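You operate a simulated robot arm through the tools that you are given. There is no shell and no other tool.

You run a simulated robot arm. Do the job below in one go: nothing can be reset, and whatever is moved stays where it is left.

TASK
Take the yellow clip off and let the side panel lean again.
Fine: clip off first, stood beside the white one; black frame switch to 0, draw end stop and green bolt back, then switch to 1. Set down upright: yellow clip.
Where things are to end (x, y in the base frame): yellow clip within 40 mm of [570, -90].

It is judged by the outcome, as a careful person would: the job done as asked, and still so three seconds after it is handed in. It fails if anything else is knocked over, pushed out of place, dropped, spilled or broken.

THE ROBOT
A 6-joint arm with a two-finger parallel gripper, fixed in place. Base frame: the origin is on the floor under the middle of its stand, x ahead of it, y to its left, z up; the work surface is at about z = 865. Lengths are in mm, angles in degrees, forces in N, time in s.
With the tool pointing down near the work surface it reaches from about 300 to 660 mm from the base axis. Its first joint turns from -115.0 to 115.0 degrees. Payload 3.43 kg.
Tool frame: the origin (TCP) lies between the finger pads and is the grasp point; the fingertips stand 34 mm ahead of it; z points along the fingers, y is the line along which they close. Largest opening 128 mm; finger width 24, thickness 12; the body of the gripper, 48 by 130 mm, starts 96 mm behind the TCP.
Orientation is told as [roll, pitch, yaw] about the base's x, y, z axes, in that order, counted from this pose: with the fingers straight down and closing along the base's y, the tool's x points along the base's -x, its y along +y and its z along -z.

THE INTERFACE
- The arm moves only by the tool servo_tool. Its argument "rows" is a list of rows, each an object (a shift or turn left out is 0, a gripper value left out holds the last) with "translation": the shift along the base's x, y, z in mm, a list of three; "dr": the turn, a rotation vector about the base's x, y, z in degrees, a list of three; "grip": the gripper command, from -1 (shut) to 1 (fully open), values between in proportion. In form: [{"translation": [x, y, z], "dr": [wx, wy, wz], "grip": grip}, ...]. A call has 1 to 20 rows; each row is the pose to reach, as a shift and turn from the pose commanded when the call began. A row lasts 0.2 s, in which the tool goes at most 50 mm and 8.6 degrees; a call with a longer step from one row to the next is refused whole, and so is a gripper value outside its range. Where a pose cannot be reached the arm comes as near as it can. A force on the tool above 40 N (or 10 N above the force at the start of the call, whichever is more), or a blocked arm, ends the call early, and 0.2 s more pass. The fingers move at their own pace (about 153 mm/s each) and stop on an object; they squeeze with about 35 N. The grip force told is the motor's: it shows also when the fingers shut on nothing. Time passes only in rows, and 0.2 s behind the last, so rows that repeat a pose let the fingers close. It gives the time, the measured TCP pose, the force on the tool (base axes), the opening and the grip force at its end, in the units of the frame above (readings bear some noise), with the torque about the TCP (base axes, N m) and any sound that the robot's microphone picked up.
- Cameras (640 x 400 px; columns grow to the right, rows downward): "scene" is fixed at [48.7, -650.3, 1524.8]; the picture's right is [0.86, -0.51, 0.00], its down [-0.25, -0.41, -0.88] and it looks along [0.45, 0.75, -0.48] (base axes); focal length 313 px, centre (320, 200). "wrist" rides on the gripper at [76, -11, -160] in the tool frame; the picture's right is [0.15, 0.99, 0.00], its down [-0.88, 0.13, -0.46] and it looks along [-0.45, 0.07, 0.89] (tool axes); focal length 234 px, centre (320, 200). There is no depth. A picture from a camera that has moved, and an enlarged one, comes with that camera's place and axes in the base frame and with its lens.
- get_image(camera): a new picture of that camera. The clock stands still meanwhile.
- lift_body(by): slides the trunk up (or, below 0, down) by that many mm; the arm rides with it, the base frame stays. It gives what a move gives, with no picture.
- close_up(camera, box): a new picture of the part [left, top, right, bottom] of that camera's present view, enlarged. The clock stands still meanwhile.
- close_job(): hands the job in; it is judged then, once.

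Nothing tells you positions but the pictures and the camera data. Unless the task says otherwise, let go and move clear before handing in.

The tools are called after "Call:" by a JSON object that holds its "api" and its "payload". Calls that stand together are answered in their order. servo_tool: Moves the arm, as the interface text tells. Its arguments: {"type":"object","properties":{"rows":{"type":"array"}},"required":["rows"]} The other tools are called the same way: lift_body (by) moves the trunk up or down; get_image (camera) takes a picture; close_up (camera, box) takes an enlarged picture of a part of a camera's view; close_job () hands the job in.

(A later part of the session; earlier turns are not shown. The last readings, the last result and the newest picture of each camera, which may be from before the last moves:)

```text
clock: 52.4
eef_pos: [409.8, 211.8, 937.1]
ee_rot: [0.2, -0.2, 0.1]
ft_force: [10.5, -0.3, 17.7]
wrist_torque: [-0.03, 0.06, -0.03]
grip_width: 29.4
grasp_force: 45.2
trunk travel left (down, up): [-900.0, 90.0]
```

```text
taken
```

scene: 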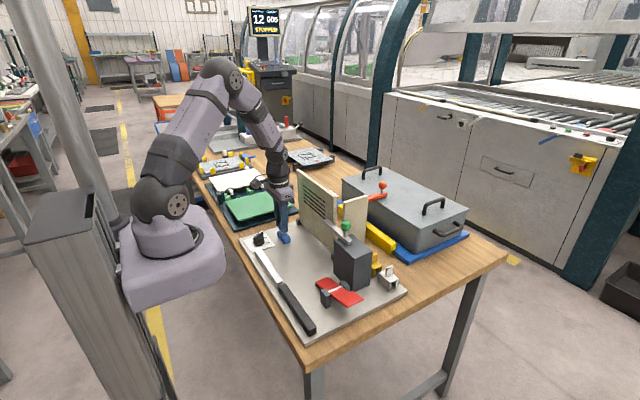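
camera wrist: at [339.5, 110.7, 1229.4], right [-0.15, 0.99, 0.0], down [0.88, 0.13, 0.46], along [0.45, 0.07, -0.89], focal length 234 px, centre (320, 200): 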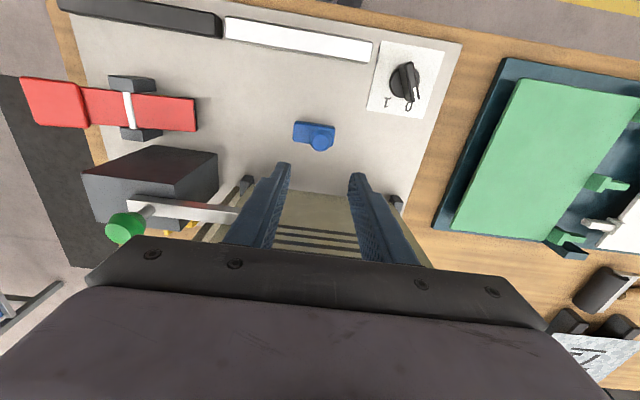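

Call:
{"api": "servo_tool", "payload": {"rows": [{"translation": [1, 0, 1.1], "grip": -1}, {"translation": [1, 4, 1.1], "grip": -1}, {"translation": [1, 8, 1.1], "grip": -1}, {"translation": [1, 12, 1.1], "grip": -1}, {"translation": [1, 12, 1.1], "grip": -1}]}}

Call:
{"api": "close_up", "payload": {"camera": "wrist", "box": [230, 90, 410, 210]}}

Call:
{"api": "close_up", "payload": {"camera": "scene", "box": [240, 190, 340, 265]}}

```text
clock: 53.6
eef_pos: [410.2, 223.2, 936.9]
ee_rot: [0.0, 0.0, 0.0]
ft_force: [12.5, -0.7, 6.0]
wrist_torque: [-0.02, -0.29, 0.11]
grip_width: 29.2
grasp_force: 45.0
trunk travel left (down, up): [-900.0, 90.0]
```

```text
3.33 times, centred on (320, 150) of wrist
camera zoom: at [334.6, 211.1, 1097.0], right [-0.15, 0.99, 0.0], down [0.88, 0.13, 0.46], along [0.45, 0.07, -0.89], focal length 781 px, centre (320, 367)
```

zoom: 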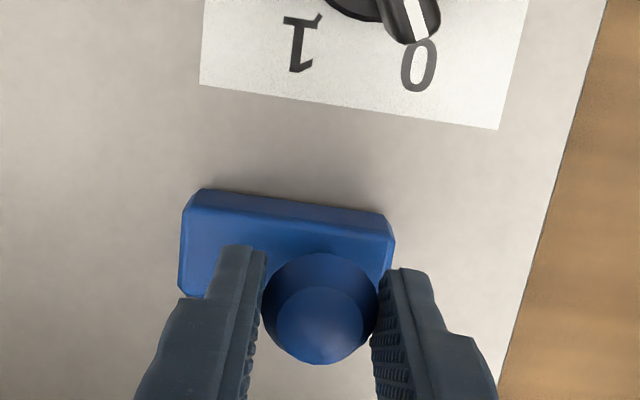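

```text
5.33 times, centred on (290, 228) of scene
camera zoom: at [48.7, -650.3, 1524.8], right [0.86, -0.51, 0.0], down [-0.25, -0.41, -0.88], along [0.45, 0.75, -0.48], focal length 1668 px, centre (480, 53)
```

zoom: 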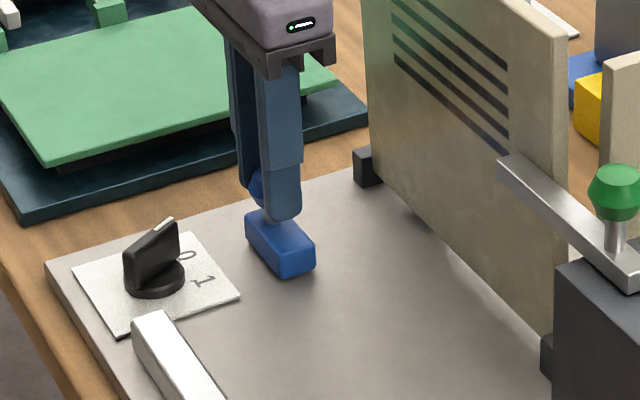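

Call:
{"api": "servo_tool", "payload": {"rows": [{"translation": [1.2, 2, 0.3], "grip": -1}, {"translation": [1.3, 5, 0.3], "grip": -1}, {"translation": [1.3, 8, 0.3], "grip": -1}, {"translation": [1.3, 11, 0.3], "grip": -1}, {"translation": [1.3, 14, 0.3], "grip": -1}, {"translation": [1.3, 14, 0.3], "grip": -1}]}}

Call:
{"api": "close_up", "payload": {"camera": "wrist", "box": [230, 90, 410, 210]}}

```text
clock: 55.0
eef_pos: [409.7, 235.8, 936.6]
ee_rot: [-0.1, 0.2, -0.1]
ft_force: [3.7, -1.0, -5.9]
wrist_torque: [0.02, -0.4, -0.01]
grip_width: 29.0
grasp_force: 45.5
trunk travel left (down, up): [-900.0, 90.0]
```

```text
3.33 times, centred on (320, 150) of wrist
camera zoom: at [335.0, 225.1, 1097.3], right [-0.15, 0.99, 0.0], down [0.88, 0.13, 0.45], along [0.45, 0.07, -0.89], focal length 781 px, centre (320, 367)
```

zoom: 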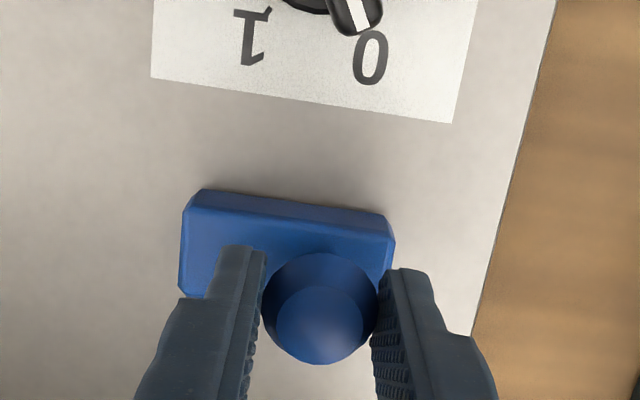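

Call:
{"api": "servo_tool", "payload": {"rows": [{"translation": [0, 2, 0], "grip": -1}, {"translation": [0, 4, 0], "grip": -1}, {"translation": [0, 6, 0], "grip": -1}, {"translation": [0, 8, 0], "grip": -1}, {"translation": [0, 10, 0], "grip": -1}, {"translation": [0, 10, 0], "grip": -1}]}}

```text
clock: 56.4
eef_pos: [410.9, 239.2, 937.4]
ee_rot: [-0.3, 0.4, 0.1]
ft_force: [5.2, -31.1, -8.8]
wrist_torque: [-0.82, -0.1, -0.2]
grip_width: 29.3
grasp_force: 44.8
trunk travel left (down, up): [-900.0, 90.0]
```

The slide hit its travel limit at knob y≈239, about 117 mm drawn, which confirms it's a guided slide. I'll relax the load, let go, and check that it stays.

Call:
{"api": "servo_tool", "payload": {"rows": [{"translation": [0, -5, 0], "grip": -1}, {"translation": [0, -6.5, 0], "grip": -1}, {"translation": [0, -6.5, 0], "grip": -0.7}, {"translation": [0, -6.5, 0], "grip": -0.2}, {"translation": [0, -6.5, 0], "grip": -0.2}, {"translation": [0, -6.5, 20], "grip": -0.2}, {"translation": [0, -6.5, 60], "grip": -0.2}, {"translation": [0, -6.5, 100], "grip": -0.2}, {"translation": [-20, -25, 140], "grip": -0.2}, {"translation": [-20, -25, 140], "grip": -0.2}]}}

Call:
{"api": "get_image", "payload": {"camera": "wrist"}}

Call:
{"api": "close_up", "payload": {"camera": "scene", "box": [230, 160, 410, 340]}}

```text
clock: 58.6
eef_pos: [391.6, 222.6, 1078.8]
ee_rot: [-0.1, 0.0, 0.0]
ft_force: [-1.4, 0.7, 0.3]
wrist_torque: [-0.03, 0.04, -0.01]
grip_width: 51.2
grasp_force: 0.0
trunk travel left (down, up): [-900.0, 90.0]
```

```text
taken
camera wrist: at [317.3, 211.7, 1238.8], right [-0.15, 0.99, 0.0], down [0.88, 0.13, 0.45], along [0.45, 0.07, -0.89], focal length 234 px, centre (320, 200)
```

wrist: 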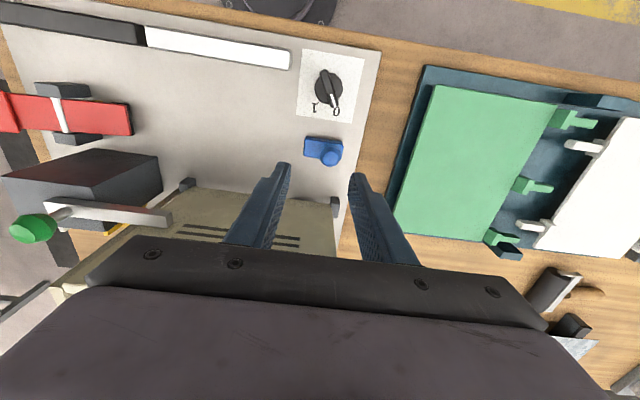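

```text
2.22 times, centred on (320, 250) of scene
camera zoom: at [48.7, -650.3, 1524.8], right [0.86, -0.51, 0.0], down [-0.25, -0.41, -0.88], along [0.45, 0.75, -0.48], focal length 695 px, centre (320, 89)
```

zoom: 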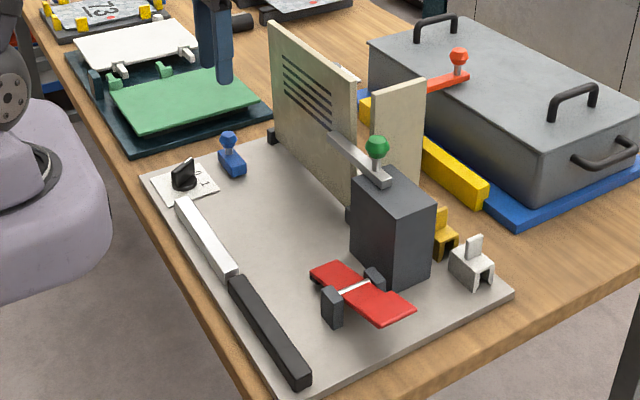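

The end stop stays drawn. Next is the green bolt: I'll rise, go above its knob, and look closely.

Call:
{"api": "servo_tool", "payload": {"rows": [{"translation": [0, -15, 45], "grip": -0.25}, {"translation": [0, -40, 90], "grip": -0.25}, {"translation": [15, -80, 110], "grip": -0.25}, {"translation": [30, -120, 110], "grip": -0.25}, {"translation": [45, -160, 110], "grip": -0.25}, {"translation": [60, -200, 110], "grip": -0.25}, {"translation": [75, -240, 110], "grip": -0.25}, {"translation": [90, -275, 110], "grip": -0.25}, {"translation": [90, -275, 110], "grip": -0.25}]}}

Call:
{"api": "get_image", "payload": {"camera": "wrist"}}

Call:
{"api": "close_up", "payload": {"camera": "wrist", "box": [250, 80, 390, 190]}}

Call:
{"api": "close_up", "payload": {"camera": "scene", "box": [310, 200, 380, 265]}}

```text
refused: row 2 steps farther than a row can; nothing moved
```

```text
taken
camera wrist: at [317.3, 211.7, 1238.8], right [-0.15, 0.99, 0.0], down [0.88, 0.13, 0.45], along [0.45, 0.07, -0.89], focal length 234 px, centre (320, 200)
```

wrist: 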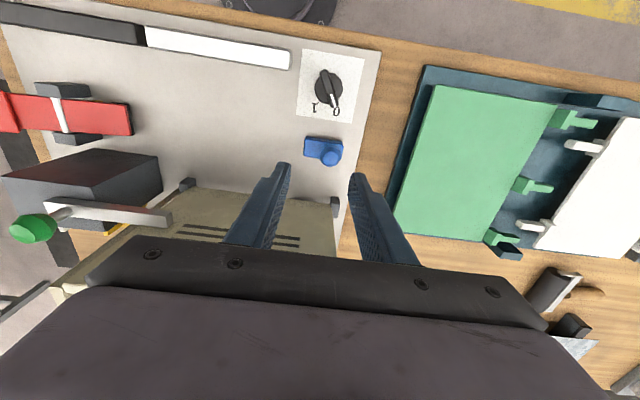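

```text
3.64 times, centred on (320, 135) of wrist
camera zoom: at [317.3, 211.7, 1238.8], right [-0.15, 0.99, 0.0], down [0.88, 0.13, 0.45], along [0.45, 0.07, -0.89], focal length 852 px, centre (320, 436)
```

zoom: 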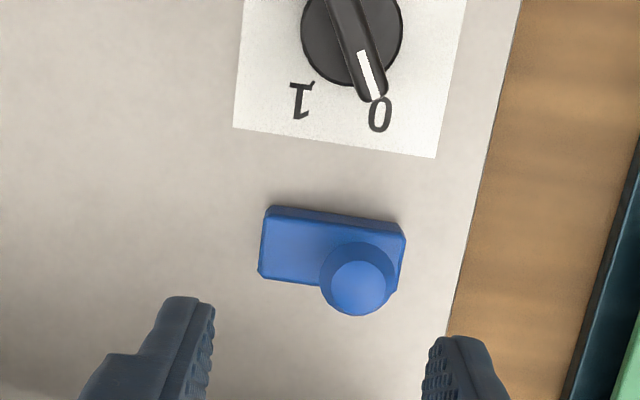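

```text
6.15 times, centred on (345, 232) of scene
camera zoom: at [48.7, -650.3, 1524.8], right [0.86, -0.51, 0.0], down [-0.25, -0.41, -0.88], along [0.45, 0.75, -0.48], focal length 1924 px, centre (166, 0)
```

zoom: 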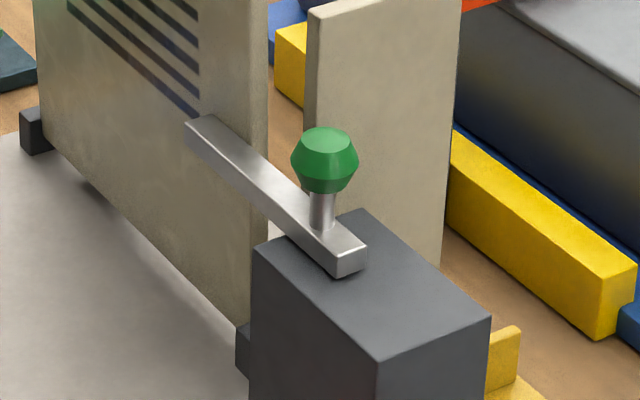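

One row was too long a step. I'll resend the move with smaller steps.

Call:
{"api": "servo_tool", "payload": {"rows": [{"translation": [0, -10, 40], "grip": -0.25}, {"translation": [0, -25, 80], "grip": -0.25}, {"translation": [5, -55, 110], "grip": -0.25}, {"translation": [20, -95, 110], "grip": -0.25}, {"translation": [35, -135, 110], "grip": -0.25}, {"translation": [50, -175, 110], "grip": -0.25}, {"translation": [65, -215, 110], "grip": -0.25}, {"translation": [80, -250, 110], "grip": -0.25}, {"translation": [90, -275, 110], "grip": -0.25}, {"translation": [90, -275, 110], "grip": -0.25}]}}

Call:
{"api": "get_image", "payload": {"camera": "wrist"}}

Call:
{"api": "close_up", "payload": {"camera": "wrist", "box": [250, 80, 390, 190]}}

```text
clock: 60.8
eef_pos: [481.0, -53.0, 1187.0]
ee_rot: [0.0, -0.1, 0.0]
ft_force: [-0.6, 0.5, 0.0]
wrist_torque: [0.01, 0.01, 0.02]
grip_width: 48.1
grasp_force: 0.1
trunk travel left (down, up): [-900.0, 90.0]
```

```text
taken
camera wrist: at [405.6, -63.6, 1347.5], right [-0.15, 0.99, 0.0], down [0.88, 0.13, 0.46], along [0.45, 0.07, -0.89], focal length 234 px, centre (320, 200)
```

wrist: 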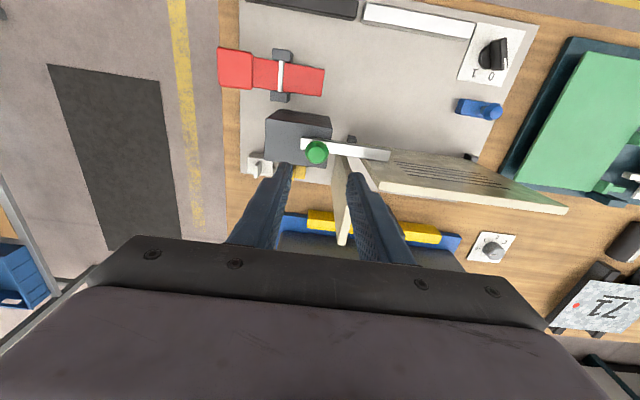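

```text
3.64 times, centred on (320, 135) of wrist
camera zoom: at [405.6, -63.6, 1347.5], right [-0.15, 0.99, 0.0], down [0.88, 0.13, 0.46], along [0.45, 0.07, -0.89], focal length 852 px, centre (320, 436)
```

zoom: 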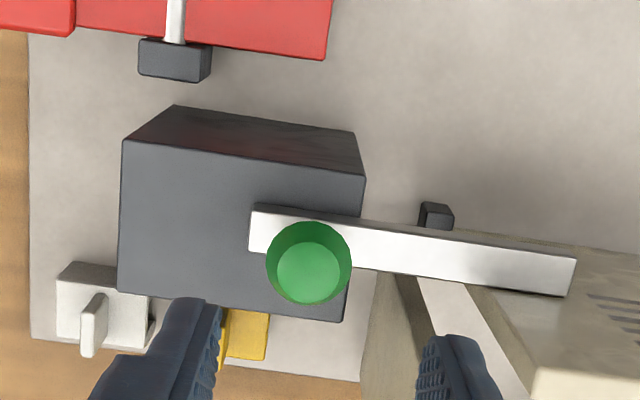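

The green knob is near (492, -55), its centre at about z 1035. I'll come down around it and check alignment before closing.

Call:
{"api": "servo_tool", "payload": {"rows": [{"translation": [6, -1, -35], "grip": -0.25}, {"translation": [11, -2, -70], "grip": -0.25}, {"translation": [11, -2, -100], "grip": -0.25}, {"translation": [11, -2, -100], "grip": -0.25}]}}

Call:
{"api": "close_up", "payload": {"camera": "wrist", "box": [260, 100, 380, 200]}}

Call:
{"api": "close_up", "payload": {"camera": "scene", "box": [310, 180, 380, 255]}}

```text
clock: 61.8
eef_pos: [491.5, -54.4, 1086.9]
ee_rot: [0.0, 0.0, 0.1]
ft_force: [0.0, -0.2, -0.3]
wrist_torque: [-0.02, -0.04, -0.02]
grip_width: 47.8
grasp_force: 0.1
trunk travel left (down, up): [-900.0, 90.0]
```

```text
4.00 times, centred on (320, 150) of wrist
camera zoom: at [416.2, -65.5, 1246.4], right [-0.15, 0.99, 0.0], down [0.88, 0.13, 0.46], along [0.45, 0.07, -0.89], focal length 937 px, centre (320, 400)
```

zoom: 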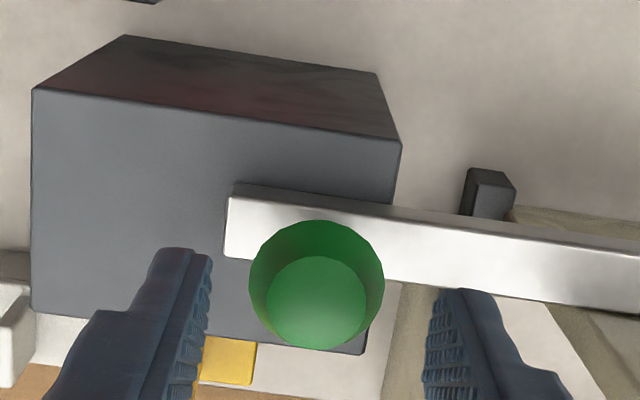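

```text
5.33 times, centred on (345, 218) of scene
camera zoom: at [48.7, -650.3, 1524.8], right [0.86, -0.51, 0.0], down [-0.25, -0.41, -0.88], along [0.45, 0.75, -0.48], focal length 1668 px, centre (187, 107)
```

zoom: 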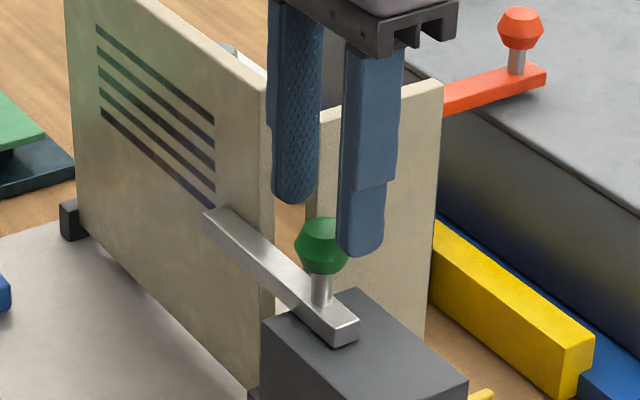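

Call:
{"api": "servo_tool", "payload": {"rows": [{"translation": [0, 0, -20], "grip": -0.25}, {"translation": [0, 0, -35], "grip": -0.25}, {"translation": [0, 0, -43], "grip": -0.25}, {"translation": [0, 0, -43], "grip": -0.25}, {"translation": [0, 0, -43], "grip": -0.5}, {"translation": [0, 0, -43], "grip": -1}, {"translation": [0, 0, -43], "grip": -1}, {"translation": [0, 0, -43], "grip": -1}]}}

Call:
{"api": "close_up", "payload": {"camera": "scene", "box": [310, 180, 380, 255]}}

```text
clock: 63.6
eef_pos: [491.2, -54.3, 1044.1]
ee_rot: [0.0, 0.1, 0.0]
ft_force: [-0.1, -3.8, -1.9]
wrist_torque: [-0.07, -0.15, 0.0]
grip_width: 31.2
grasp_force: 45.8
trunk travel left (down, up): [-900.0, 90.0]
```

```text
5.33 times, centred on (345, 218) of scene
camera zoom: at [48.7, -650.3, 1524.8], right [0.86, -0.51, 0.0], down [-0.25, -0.41, -0.88], along [0.45, 0.75, -0.48], focal length 1668 px, centre (187, 107)
```

zoom: 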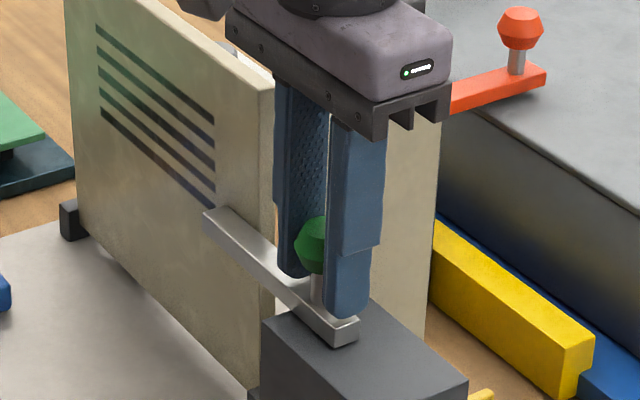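

The green knob is gripped. I'll draw it back toward -y slowly and watch forces and the panel.

Call:
{"api": "servo_tool", "payload": {"rows": [{"translation": [0, -3, 0], "grip": -1}, {"translation": [0, -6, 0], "grip": -1}, {"translation": [0, -9, 0], "grip": -1}, {"translation": [0, -12, 0], "grip": -1}, {"translation": [0, -15, 0], "grip": -1}, {"translation": [0, -15, 0], "grip": -1}]}}

Call:
{"api": "close_up", "payload": {"camera": "scene", "box": [300, 160, 390, 265]}}

```text
clock: 65.0
eef_pos: [491.8, -69.8, 1044.4]
ee_rot: [0.0, 0.1, 0.0]
ft_force: [-2.7, 0.4, -9.6]
wrist_torque: [0.0, 0.06, 0.0]
grip_width: 30.7
grasp_force: 44.6
trunk travel left (down, up): [-900.0, 90.0]
```

```text
3.81 times, centred on (345, 212) of scene
camera zoom: at [48.7, -650.3, 1524.8], right [0.86, -0.51, 0.0], down [-0.25, -0.41, -0.88], along [0.45, 0.75, -0.48], focal length 1191 px, centre (225, 152)
```

zoom: 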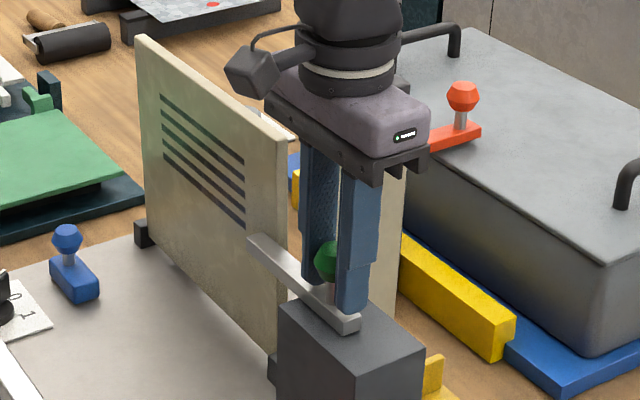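

Call:
{"api": "servo_tool", "payload": {"rows": [{"translation": [0, -3, -0.4], "grip": -1}, {"translation": [0, -6, -0.4], "grip": -1}, {"translation": [0, -9, -0.4], "grip": -1}, {"translation": [0, -12, -0.4], "grip": -1}, {"translation": [0, -15, -0.4], "grip": -1}, {"translation": [0, -18, -0.4], "grip": -1}, {"translation": [0, -18, -0.4], "grip": -1}]}}

Call:
{"api": "close_up", "payload": {"camera": "scene", "box": [300, 160, 390, 265]}}

```text
clock: 66.6
eef_pos: [490.9, -89.1, 1043.4]
ee_rot: [0.1, 0.0, 0.0]
ft_force: [-3.3, 0.4, -4.8]
wrist_torque: [-0.01, -0.41, -0.02]
grip_width: 31.2
grasp_force: 45.2
trunk travel left (down, up): [-900.0, 90.0]
```

```text
3.81 times, centred on (345, 212) of scene
camera zoom: at [48.7, -650.3, 1524.8], right [0.86, -0.51, 0.0], down [-0.25, -0.41, -0.88], along [0.45, 0.75, -0.48], focal length 1191 px, centre (225, 152)
```

zoom: 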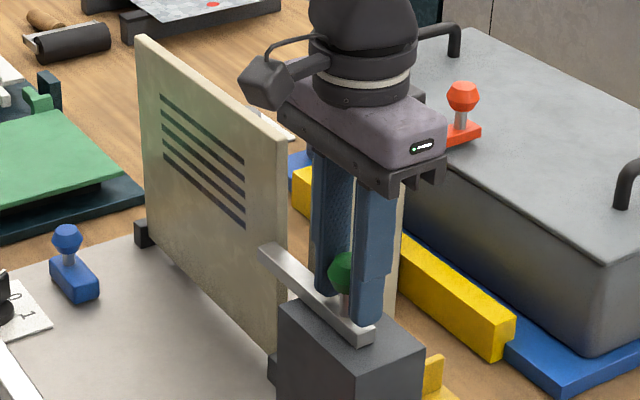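

Call:
{"api": "servo_tool", "payload": {"rows": [{"translation": [0, -3, -0.2], "grip": -1}, {"translation": [0, -6, -0.2], "grip": -1}, {"translation": [0, -9, -0.2], "grip": -1}, {"translation": [0, -12, -0.2], "grip": -1}, {"translation": [0, -15, -0.2], "grip": -1}, {"translation": [0, -18, -0.2], "grip": -1}, {"translation": [0, -18, -0.2], "grip": -1}]}}

Call:
{"api": "close_up", "payload": {"camera": "scene", "box": [300, 160, 390, 265]}}

```text
clock: 68.2
eef_pos: [491.5, -100.1, 1043.7]
ee_rot: [0.1, 0.1, 0.0]
ft_force: [-3.1, 27.8, -2.6]
wrist_torque: [0.23, -0.3, 0.27]
grip_width: 31.3
grasp_force: 45.1
trunk travel left (down, up): [-900.0, 90.0]
```

```text
3.81 times, centred on (345, 212) of scene
camera zoom: at [48.7, -650.3, 1524.8], right [0.86, -0.51, 0.0], down [-0.25, -0.41, -0.88], along [0.45, 0.75, -0.48], focal length 1191 px, centre (225, 152)
```

zoom: 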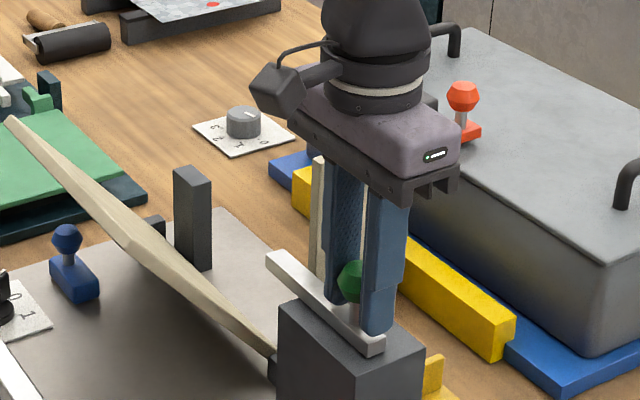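

The bolt reached its limit, about 47 mm drawn, and the panel is swinging to the -x side. I'll look at the whole scene.

Call:
{"api": "get_image", "payload": {"camera": "scene"}}

Call:
{"api": "close_up", "payload": {"camera": "scene", "box": [230, 170, 390, 330]}}

Call:
{"api": "get_image", "payload": {"camera": "wrist"}}

```text
taken
```

scene: 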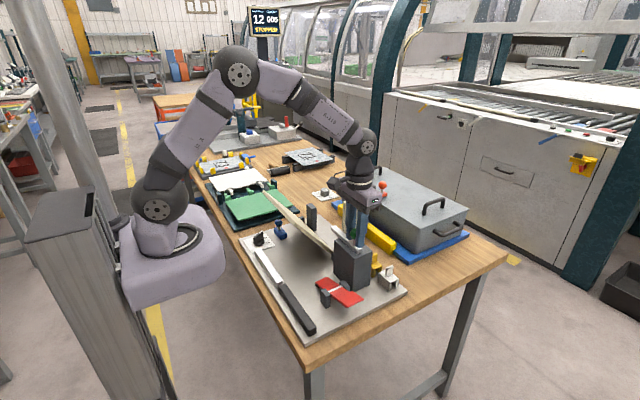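

```text
2.50 times, centred on (310, 250) of scene
camera zoom: at [48.7, -650.3, 1524.8], right [0.86, -0.51, 0.0], down [-0.25, -0.41, -0.88], along [0.45, 0.75, -0.48], focal length 782 px, centre (345, 75)
```

zoom: 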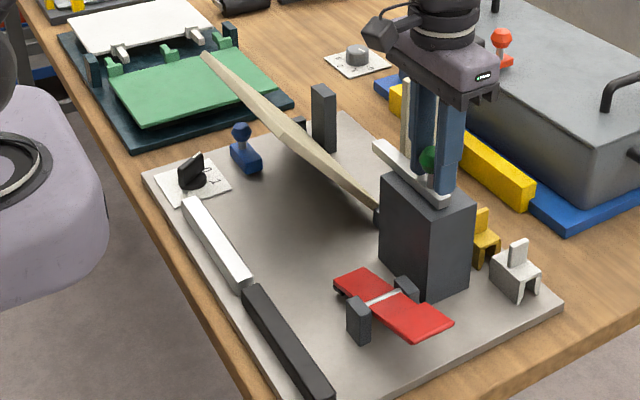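

```text
taken
camera wrist: at [415.7, -111.9, 1204.3], right [-0.15, 0.99, 0.0], down [0.88, 0.13, 0.45], along [0.45, 0.07, -0.89], focal length 234 px, centre (320, 200)
```

wrist: 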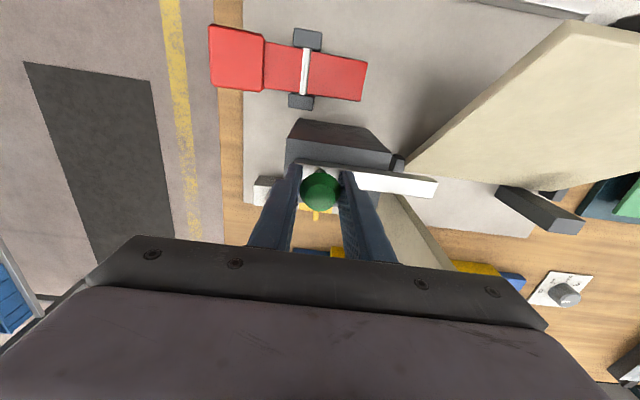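

The panel is at roughly 40° from vertical right now. I'll relax the load on the bolt and check whether the panel has come to rest.

Call:
{"api": "servo_tool", "payload": {"rows": [{"translation": [0, 4, 0], "grip": -1}, {"translation": [0, 6, 0], "grip": -1}]}}

Call:
{"api": "close_up", "payload": {"camera": "scene", "box": [230, 170, 390, 330]}}

```text
clock: 68.8
eef_pos: [490.5, -101.4, 1044.0]
ee_rot: [-0.1, 0.0, -0.1]
ft_force: [-1.8, 11.1, -4.4]
wrist_torque: [0.12, 0.6, -0.19]
grip_width: 31.1
grasp_force: 45.2
trunk travel left (down, up): [-900.0, 90.0]
```

```text
2.50 times, centred on (310, 250) of scene
camera zoom: at [48.7, -650.3, 1524.8], right [0.86, -0.51, 0.0], down [-0.25, -0.41, -0.88], along [0.45, 0.75, -0.48], focal length 782 px, centre (345, 75)
```

zoom: 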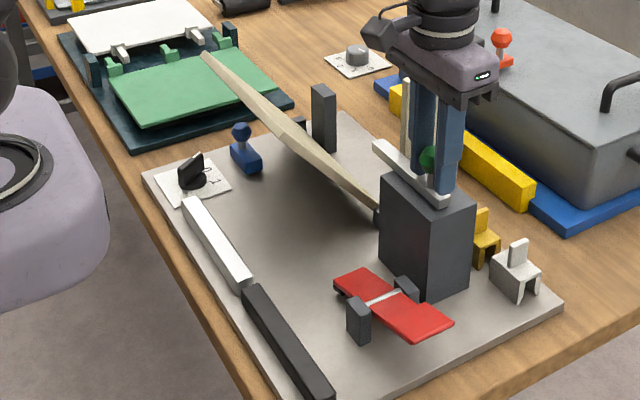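

The panel has settled, leaning about 40° toward -x on its hinge. I'll release the bolt knob, rise clear, and check everything from above.

Call:
{"api": "servo_tool", "payload": {"rows": [{"translation": [0, 1.5, 0], "grip": -1}, {"translation": [0, 1.5, 0], "grip": -0.6}, {"translation": [0, 1.5, 0], "grip": -0.25}, {"translation": [0, 1.5, 0], "grip": -0.25}, {"translation": [0, 1.5, 25], "grip": -0.25}, {"translation": [0, 1.5, 70], "grip": -0.25}, {"translation": [0, 1.5, 115], "grip": -0.25}, {"translation": [0, 1.5, 160], "grip": -0.25}, {"translation": [0, 1.5, 200], "grip": -0.25}, {"translation": [0, 1.5, 200], "grip": -0.25}]}}

Call:
{"api": "get_image", "payload": {"camera": "wrist"}}

Call:
{"api": "close_up", "payload": {"camera": "scene", "box": [230, 170, 420, 330]}}

```text
clock: 71.0
eef_pos: [493.3, -98.0, 1240.7]
ee_rot: [0.0, 0.0, 0.0]
ft_force: [0.0, 0.5, 0.1]
wrist_torque: [0.0, -0.03, 0.04]
grip_width: 48.2
grasp_force: 0.1
trunk travel left (down, up): [-900.0, 90.0]
```

```text
taken
camera wrist: at [417.1, -110.3, 1401.2], right [-0.15, 0.99, 0.0], down [0.88, 0.13, 0.46], along [0.45, 0.07, -0.89], focal length 234 px, centre (320, 200)
```

wrist: 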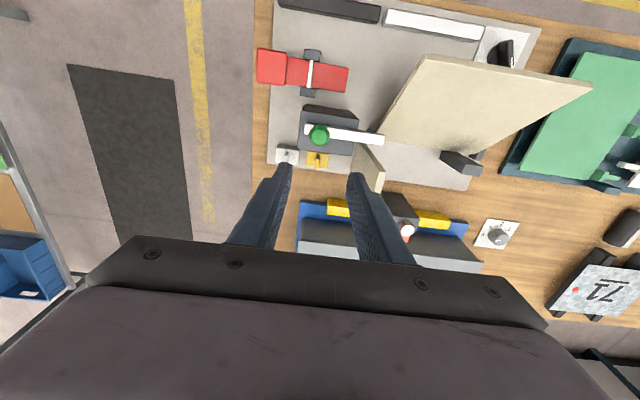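

```text
2.50 times, centred on (325, 250) of scene
camera zoom: at [48.7, -650.3, 1524.8], right [0.86, -0.51, 0.0], down [-0.25, -0.41, -0.88], along [0.45, 0.75, -0.48], focal length 782 px, centre (308, 75)
```

zoom: 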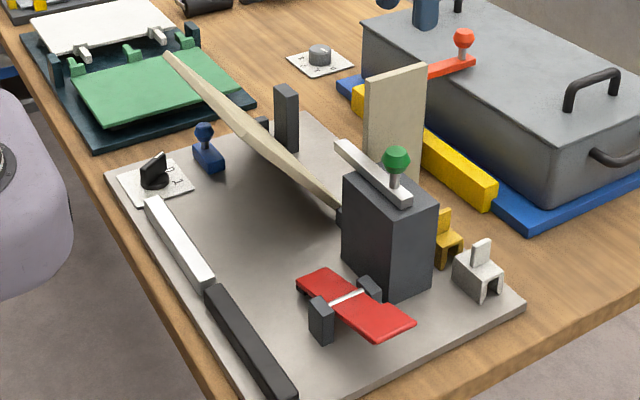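

The panel leans on its hinge limit, and the bolt and end stop are both drawn. The last step is the dial back to 1. The panel's top edge now overhangs near x≈361, so I'll approach the dial with the tool leaned back. First I'll move above it and turn to match the handle.

Call:
{"api": "servo_tool", "payload": {"rows": [{"translation": [-20, 38, 0], "grip": -0.45}, {"translation": [-40, 76, 0], "grip": -0.45}, {"translation": [-60, 114, 0], "grip": -0.45}, {"translation": [-80, 152, 0], "grip": -0.45}, {"translation": [-100, 190, 0], "grip": -0.45}, {"translation": [-120, 228, 0], "grip": -0.45}, {"translation": [-140, 266, 0], "grip": -0.45}, {"translation": [-160, 304, 0], "grip": -0.45}, {"translation": [-173, 320, -10], "dr": [0, 0, 7.5], "grip": -0.45}, {"translation": [-173, 320, -20], "dr": [0, 0, 15], "grip": -0.45}, {"translation": [-173, 320, -30], "dr": [0, 0, 22.5], "grip": -0.45}, {"translation": [-173, 320, -40], "dr": [0, 0, 30], "grip": -0.45}, {"translation": [-173, 320, -40], "dr": [0, 0, 30], "grip": -0.45}]}}

Call:
{"api": "get_image", "payload": {"camera": "wrist"}}

Call:
{"api": "close_up", "payload": {"camera": "wrist", "box": [250, 80, 390, 190]}}

```text
clock: 73.8
eef_pos: [318.3, 220.9, 1204.1]
ee_rot: [0.0, 0.0, 30.2]
ft_force: [0.0, 0.2, -0.9]
wrist_torque: [0.02, 0.01, 0.0]
grip_width: 35.4
grasp_force: 0.1
trunk travel left (down, up): [-900.0, 90.0]
```

```text
taken
camera wrist: at [258.3, 172.5, 1364.4], right [-0.62, 0.78, 0.0], down [0.7, 0.55, 0.46], along [0.36, 0.28, -0.89], focal length 234 px, centre (320, 200)
```

wrist: 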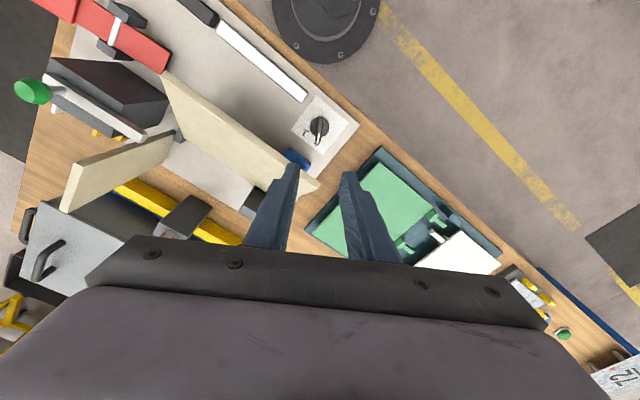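

```text
3.64 times, centred on (320, 135) of wrist
camera zoom: at [258.3, 172.5, 1364.4], right [-0.62, 0.78, 0.0], down [0.7, 0.55, 0.46], along [0.36, 0.28, -0.89], focal length 852 px, centre (320, 436)
```

zoom: 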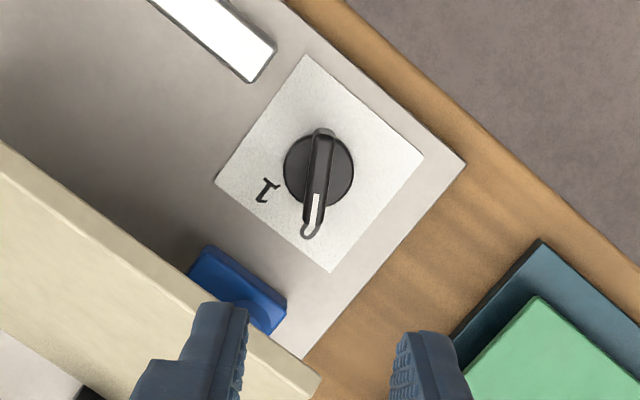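

Call:
{"api": "servo_tool", "payload": {"rows": [{"translation": [0, 0, -10], "dr": [3.3, -5.8, 0], "grip": -0.45}, {"translation": [0, 0, -20], "dr": [6.7, -11.6, 0], "grip": -0.45}, {"translation": [0, 0, -30], "dr": [10, -17.3, 0], "grip": -0.45}, {"translation": [0, 0, -60], "dr": [10, -17.3, 0], "grip": -0.45}, {"translation": [0, 0, -100], "dr": [10, -17.3, 0], "grip": -0.45}, {"translation": [0, 0, -100], "dr": [10, -17.3, 0], "grip": -0.45}]}}

Call:
{"api": "get_image", "payload": {"camera": "wrist"}}

Call:
{"api": "close_up", "payload": {"camera": "scene", "box": [220, 130, 340, 260]}}

```text
clock: 75.2
eef_pos: [317.9, 220.6, 1103.4]
ee_rot: [0.0, -19.9, 30.0]
ft_force: [-0.3, 0.1, -0.2]
wrist_torque: [0.01, 0.0, 0.0]
grip_width: 35.4
grasp_force: 0.2
trunk travel left (down, up): [-900.0, 90.0]
```

```text
taken
camera wrist: at [215.2, 147.5, 1227.5], right [-0.61, 0.79, -0.05], down [0.52, 0.45, 0.73], along [0.6, 0.42, -0.68], focal length 234 px, centre (320, 200)
```

wrist: 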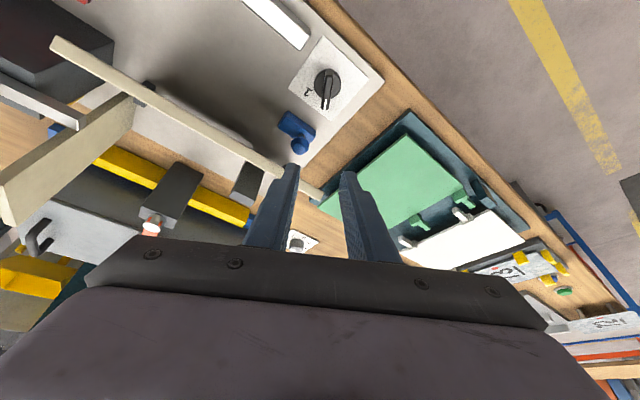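

```text
3.08 times, centred on (280, 195) of scene
camera zoom: at [48.7, -650.3, 1524.8], right [0.86, -0.51, 0.0], down [-0.25, -0.41, -0.88], along [0.45, 0.75, -0.48], focal length 962 px, centre (443, 215)
```

zoom: 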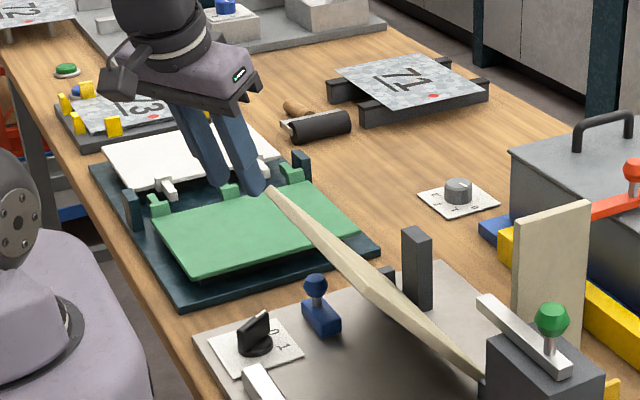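

The tilt is reached. I'll descend with a small -x offset to pass the panel's top edge with margin, then come in over the dial.

Call:
{"api": "servo_tool", "payload": {"rows": [{"translation": [-18, -8, 0], "grip": -0.45}, {"translation": [-20, -8, -30], "grip": -0.45}, {"translation": [-20, -8, -65], "grip": -0.45}, {"translation": [-20, -8, -100], "grip": -0.45}, {"translation": [-8, -3, -115], "grip": -0.45}, {"translation": [0.7, 0.9, -125], "grip": -0.45}, {"translation": [0.7, 0.9, -135], "grip": -0.45}, {"translation": [0.7, 0.9, -135], "grip": -0.45}]}}

Call:
{"api": "close_up", "payload": {"camera": "wrist", "box": [250, 60, 390, 190]}}

Call:
{"api": "close_up", "payload": {"camera": "scene", "box": [220, 150, 320, 260]}}

```text
clock: 77.0
eef_pos: [318.2, 222.0, 969.4]
ee_rot: [0.0, -20.0, 29.9]
ft_force: [0.6, -0.1, 0.3]
wrist_torque: [-0.02, 0.01, 0.0]
grip_width: 35.2
grasp_force: 0.0
trunk travel left (down, up): [-900.0, 90.0]
```

```text
3.08 times, centred on (320, 125) of wrist
camera zoom: at [214.9, 148.8, 1093.0], right [-0.61, 0.79, -0.05], down [0.52, 0.45, 0.73], along [0.6, 0.42, -0.68], focal length 720 px, centre (320, 431)
```

zoom: 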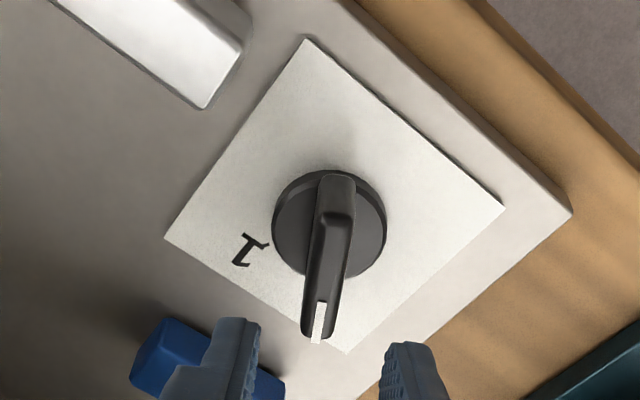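

```text
3.64 times, centred on (270, 205) of scene
camera zoom: at [48.7, -650.3, 1524.8], right [0.86, -0.51, 0.0], down [-0.25, -0.41, -0.88], along [0.45, 0.75, -0.48], focal length 1137 px, centre (502, 182)
```

zoom: 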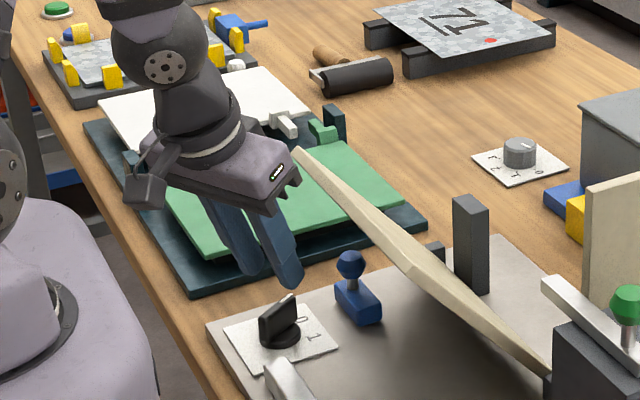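

The handle lines up with the jaw plane. I'll descend to the handle and close.

Call:
{"api": "servo_tool", "payload": {"rows": [{"translation": [0.3, -0.3, -15], "grip": -0.45}, {"translation": [0.3, -0.3, -28], "grip": -0.45}, {"translation": [0.3, -0.3, -37], "grip": -0.45}, {"translation": [0.3, -0.3, -37], "grip": -0.45}]}}

Call:
{"api": "close_up", "payload": {"camera": "wrist", "box": [250, 80, 390, 210]}}

Call:
{"api": "close_up", "payload": {"camera": "scene", "box": [220, 150, 320, 260]}}

```text
clock: 78.0
eef_pos: [317.4, 222.6, 931.6]
ee_rot: [0.0, -20.0, 29.9]
ft_force: [-0.2, 0.5, 0.4]
wrist_torque: [-0.02, -0.01, -0.03]
grip_width: 35.1
grasp_force: 0.1
trunk travel left (down, up): [-900.0, 90.0]
```

```text
3.08 times, centred on (320, 145) of wrist
camera zoom: at [215.9, 149.1, 1055.9], right [-0.61, 0.79, -0.05], down [0.52, 0.45, 0.73], along [0.6, 0.42, -0.68], focal length 720 px, centre (320, 369)
```

zoom: 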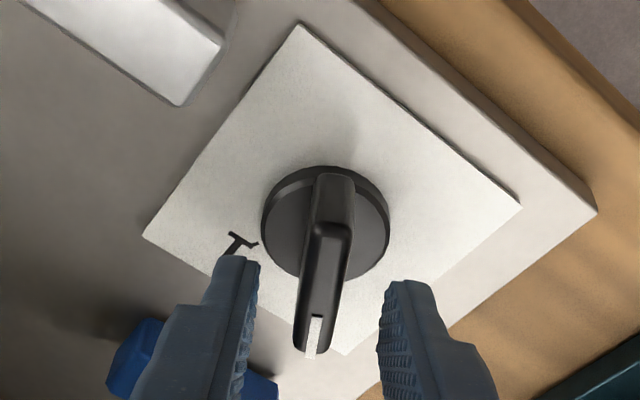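

```text
3.64 times, centred on (270, 205) of scene
camera zoom: at [48.7, -650.3, 1524.8], right [0.86, -0.51, 0.0], down [-0.25, -0.41, -0.88], along [0.45, 0.75, -0.48], focal length 1137 px, centre (502, 182)
```

zoom: 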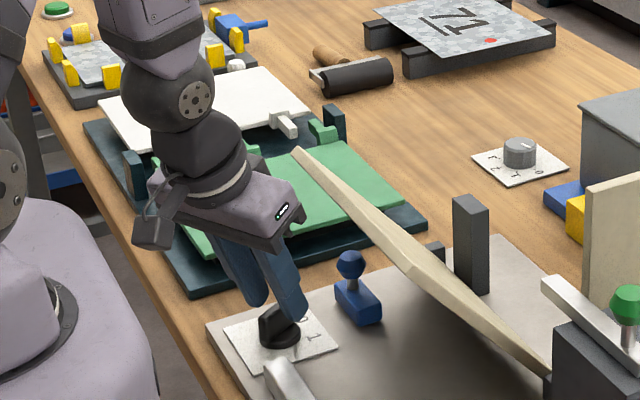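

The fingers straddle the handle evenly, so I'll close on it.

Call:
{"api": "servo_tool", "payload": {"rows": [{"translation": [0, 0, 0], "grip": -0.7}, {"translation": [0, 0, 0], "grip": -1}, {"translation": [0, 0, 0], "grip": -1}, {"translation": [0, 0, 0], "grip": -1}]}}

```text
clock: 79.0
eef_pos: [319.3, 222.6, 930.5]
ee_rot: [-0.1, -20.0, 29.9]
ft_force: [1.4, -2.2, -2.9]
wrist_torque: [0.28, -0.62, -0.03]
grip_width: 11.8
grasp_force: 45.3
trunk travel left (down, up): [-900.0, 90.0]
```

The handle is gripped with little load. I'll turn it back by 58° toward 1, moving the TCP along the matching arc.

Call:
{"api": "servo_tool", "payload": {"rows": [{"translation": [-0.4, 0.8, 0], "dr": [0, 0, -7.25], "grip": -1}, {"translation": [-0.65, 1.6, 0], "dr": [0, 0, -14.5], "grip": -1}, {"translation": [-0.8, 2.4, 0], "dr": [0, 0, -21.75], "grip": -1}, {"translation": [-0.9, 3.2, 0], "dr": [0, 0, -29], "grip": -1}, {"translation": [-0.9, 3.2, 0], "dr": [0, 0, -29], "grip": -1}]}}

Call:
{"api": "close_up", "payload": {"camera": "scene", "box": [220, 150, 320, 260]}}

```text
clock: 80.2
eef_pos: [318.3, 225.6, 931.1]
ee_rot: [0.0, -19.9, 1.0]
ft_force: [1.0, -1.2, -11.9]
wrist_torque: [-0.07, 0.57, -0.01]
grip_width: 11.8
grasp_force: 44.6
trunk travel left (down, up): [-900.0, 90.0]
```

```text
3.64 times, centred on (270, 205) of scene
camera zoom: at [48.7, -650.3, 1524.8], right [0.86, -0.51, 0.0], down [-0.25, -0.41, -0.88], along [0.45, 0.75, -0.48], focal length 1137 px, centre (502, 182)
```

zoom: 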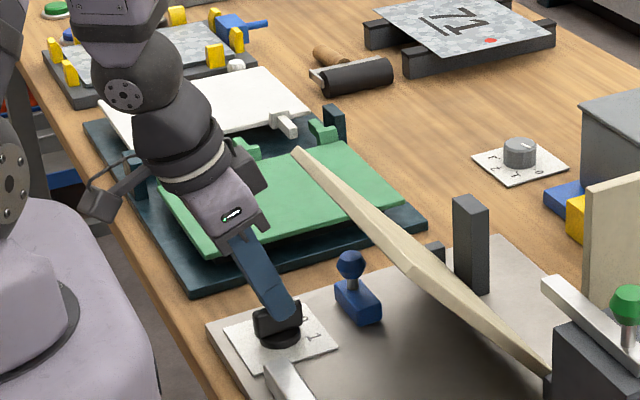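

Call:
{"api": "servo_tool", "payload": {"rows": [{"translation": [0, 0.85, 0], "dr": [0, 0, -7.25], "grip": -1}, {"translation": [0.2, 1.7, 0], "dr": [0, 0, -14.5], "grip": -1}, {"translation": [0.45, 2.5, 0], "dr": [0, 0, -21.75], "grip": -1}, {"translation": [0.8, 3.3, 0], "dr": [0, 0, -29], "grip": -1}, {"translation": [0.8, 3.4, 0], "dr": [0, 0, -30.5], "grip": -1}, {"translation": [0.8, 3.4, 0], "dr": [0, 0, -30.5], "grip": -1}]}}

Call:
{"api": "close_up", "payload": {"camera": "wrist", "box": [250, 80, 390, 210]}}

Call:
{"api": "close_up", "payload": {"camera": "scene", "box": [220, 150, 320, 260]}}

```text
clock: 81.6
eef_pos: [318.5, 229.4, 929.8]
ee_rot: [-0.1, -19.9, -29.8]
ft_force: [-7.8, 2.1, -27.4]
wrist_torque: [0.64, 1.26, -0.02]
grip_width: 11.6
grasp_force: 45.0
trunk travel left (down, up): [-900.0, 90.0]
```

```text
3.08 times, centred on (320, 145) of wrist
camera zoom: at [204.7, 280.9, 1056.2], right [0.37, 0.93, -0.05], down [0.65, -0.22, 0.73], along [0.66, -0.3, -0.68], focal length 720 px, centre (320, 369)
```

zoom: 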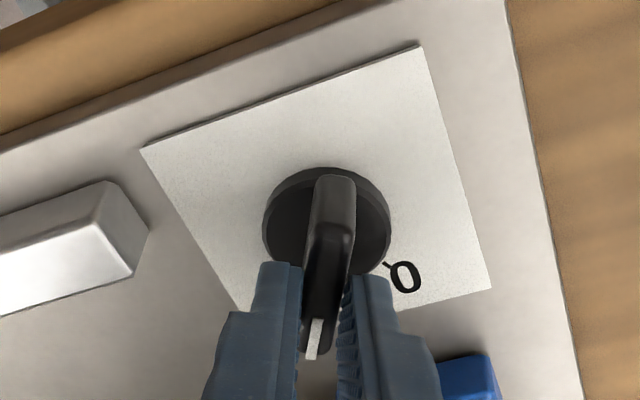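

```text
3.64 times, centred on (270, 205) of scene
camera zoom: at [48.7, -650.3, 1524.8], right [0.86, -0.51, 0.0], down [-0.25, -0.41, -0.88], along [0.45, 0.75, -0.48], focal length 1137 px, centre (502, 182)
```

zoom: 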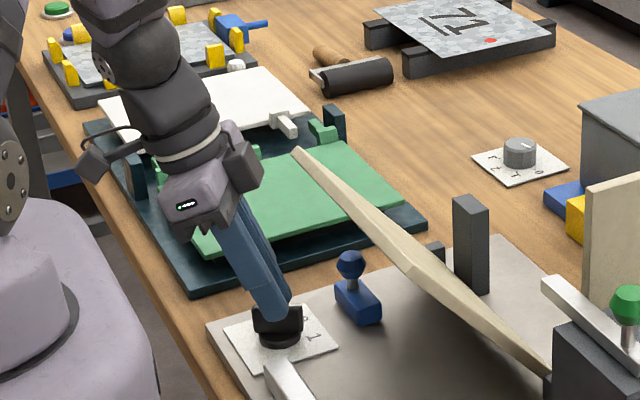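

The dial is now at about -30°, toward 1. I'll open, and withdraw up and back the way I came.

Call:
{"api": "servo_tool", "payload": {"rows": [{"translation": [0, 0, -1], "grip": -0.8}, {"translation": [0, 0, -1], "grip": -0.45}, {"translation": [0, 0, 0], "grip": -0.45}, {"translation": [0, 0, 15], "grip": -0.45}, {"translation": [-10, 0, 35], "grip": -0.45}, {"translation": [-20, 0, 65], "grip": -0.45}, {"translation": [-20, 0, 100], "grip": -0.45}, {"translation": [-20, 0, 140], "grip": -0.45}, {"translation": [-20, 0, 180], "grip": -0.45}, {"translation": [-20, 0, 210], "grip": -0.45}, {"translation": [-20, 0, 210], "grip": -0.45}]}}

Call:
{"api": "get_image", "payload": {"camera": "wrist"}}

Call:
{"api": "close_up", "payload": {"camera": "wrist", "box": [250, 30, 390, 160]}}

Call:
{"api": "get_image", "payload": {"camera": "scene"}}

```text
clock: 84.0
eef_pos: [297.9, 228.0, 1141.8]
ee_rot: [0.1, -20.0, -29.4]
ft_force: [-0.1, -0.4, 0.2]
wrist_torque: [-0.02, -0.01, 0.01]
grip_width: 35.1
grasp_force: 0.1
trunk travel left (down, up): [-900.0, 90.0]
```

```text
taken
camera wrist: at [183.6, 280.4, 1266.9], right [0.37, 0.93, -0.05], down [0.65, -0.22, 0.73], along [0.67, -0.3, -0.68], focal length 234 px, centre (320, 200)
```

wrist: 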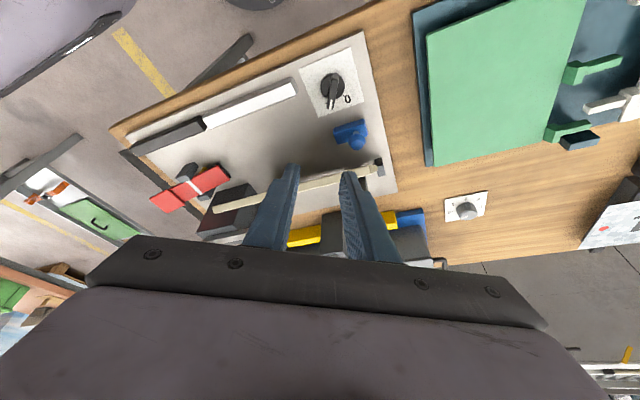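

```text
3.08 times, centred on (320, 95) of wrist
camera zoom: at [183.6, 280.4, 1266.9], right [0.37, 0.93, -0.05], down [0.65, -0.22, 0.73], along [0.67, -0.3, -0.68], focal length 720 px, centre (320, 523)
```

zoom: 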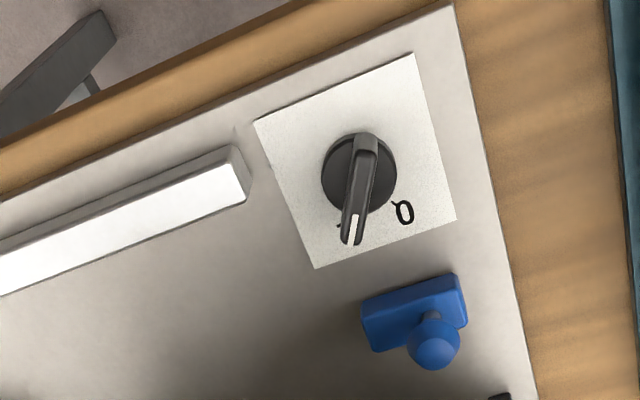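

```text
taken
```

scene: 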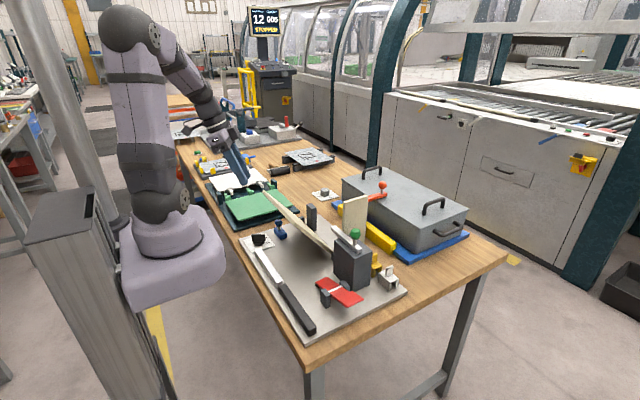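

Call:
{"api": "servo_tool", "payload": {"rows": [{"translation": [0, 0, 10], "dr": [3.3, 5.8, 0]}, {"translation": [0, 0, 20], "dr": [6.5, 11.6, 0]}, {"translation": [0, 0, 30], "dr": [9.8, 17.4, 0]}, {"translation": [0, 0, 30], "dr": [9.8, 17.4, 0]}]}}

Call:
{"api": "servo_tool", "payload": {"rows": [{"translation": [5, 0, 0], "dr": [0, 0, 7.4]}, {"translation": [10, -2, 0], "dr": [0, 0, 14.8]}, {"translation": [18, -4, 0], "dr": [0, 0, 22.2]}, {"translation": [25, -6, 0], "dr": [0, 0, 29.6]}, {"translation": [25, -6, 0], "dr": [0, 0, 29.6]}]}}

Call:
{"api": "get_image", "payload": {"camera": "wrist"}}

Call:
{"api": "close_up", "payload": {"camera": "wrist", "box": [300, 70, 380, 150]}}

```text
clock: 85.0
eef_pos: [299.0, 227.9, 1173.6]
ee_rot: [0.0, -0.1, -29.6]
ft_force: [-0.2, 0.2, 0.2]
wrist_torque: [-0.02, 0.01, 0.0]
grip_width: 35.3
grasp_force: 0.0
trunk travel left (down, up): [-900.0, 90.0]
```

```text
clock: 86.2
eef_pos: [324.0, 223.4, 1173.2]
ee_rot: [0.0, 0.0, 0.2]
ft_force: [-0.1, 0.2, 0.4]
wrist_torque: [0.03, 0.0, 0.0]
grip_width: 35.2
grasp_force: 0.1
trunk travel left (down, up): [-900.0, 90.0]
```

```text
taken
camera wrist: at [248.7, 210.8, 1332.5], right [-0.15, 0.99, 0.0], down [0.88, 0.13, 0.46], along [0.45, 0.07, -0.89], focal length 234 px, centre (320, 200)
```

wrist: 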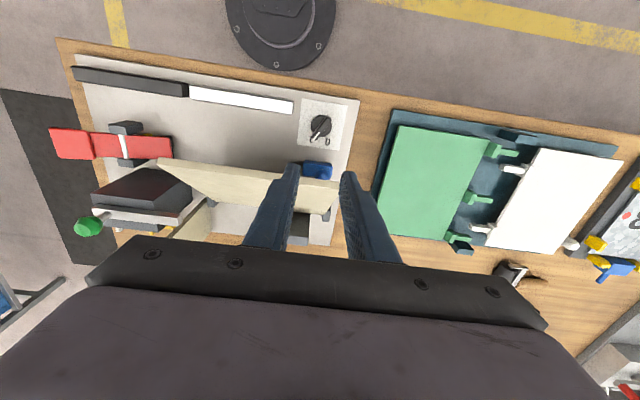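

```text
5.00 times, centred on (340, 110) of wrist
camera zoom: at [248.7, 210.8, 1332.5], right [-0.15, 0.99, 0.0], down [0.88, 0.13, 0.46], along [0.45, 0.07, -0.89], focal length 1171 px, centre (220, 650)
```

zoom: 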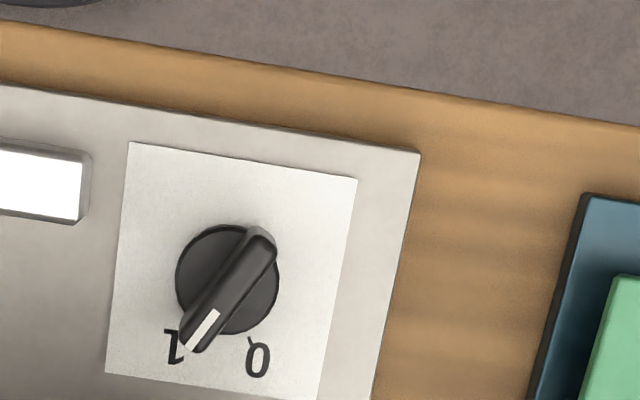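

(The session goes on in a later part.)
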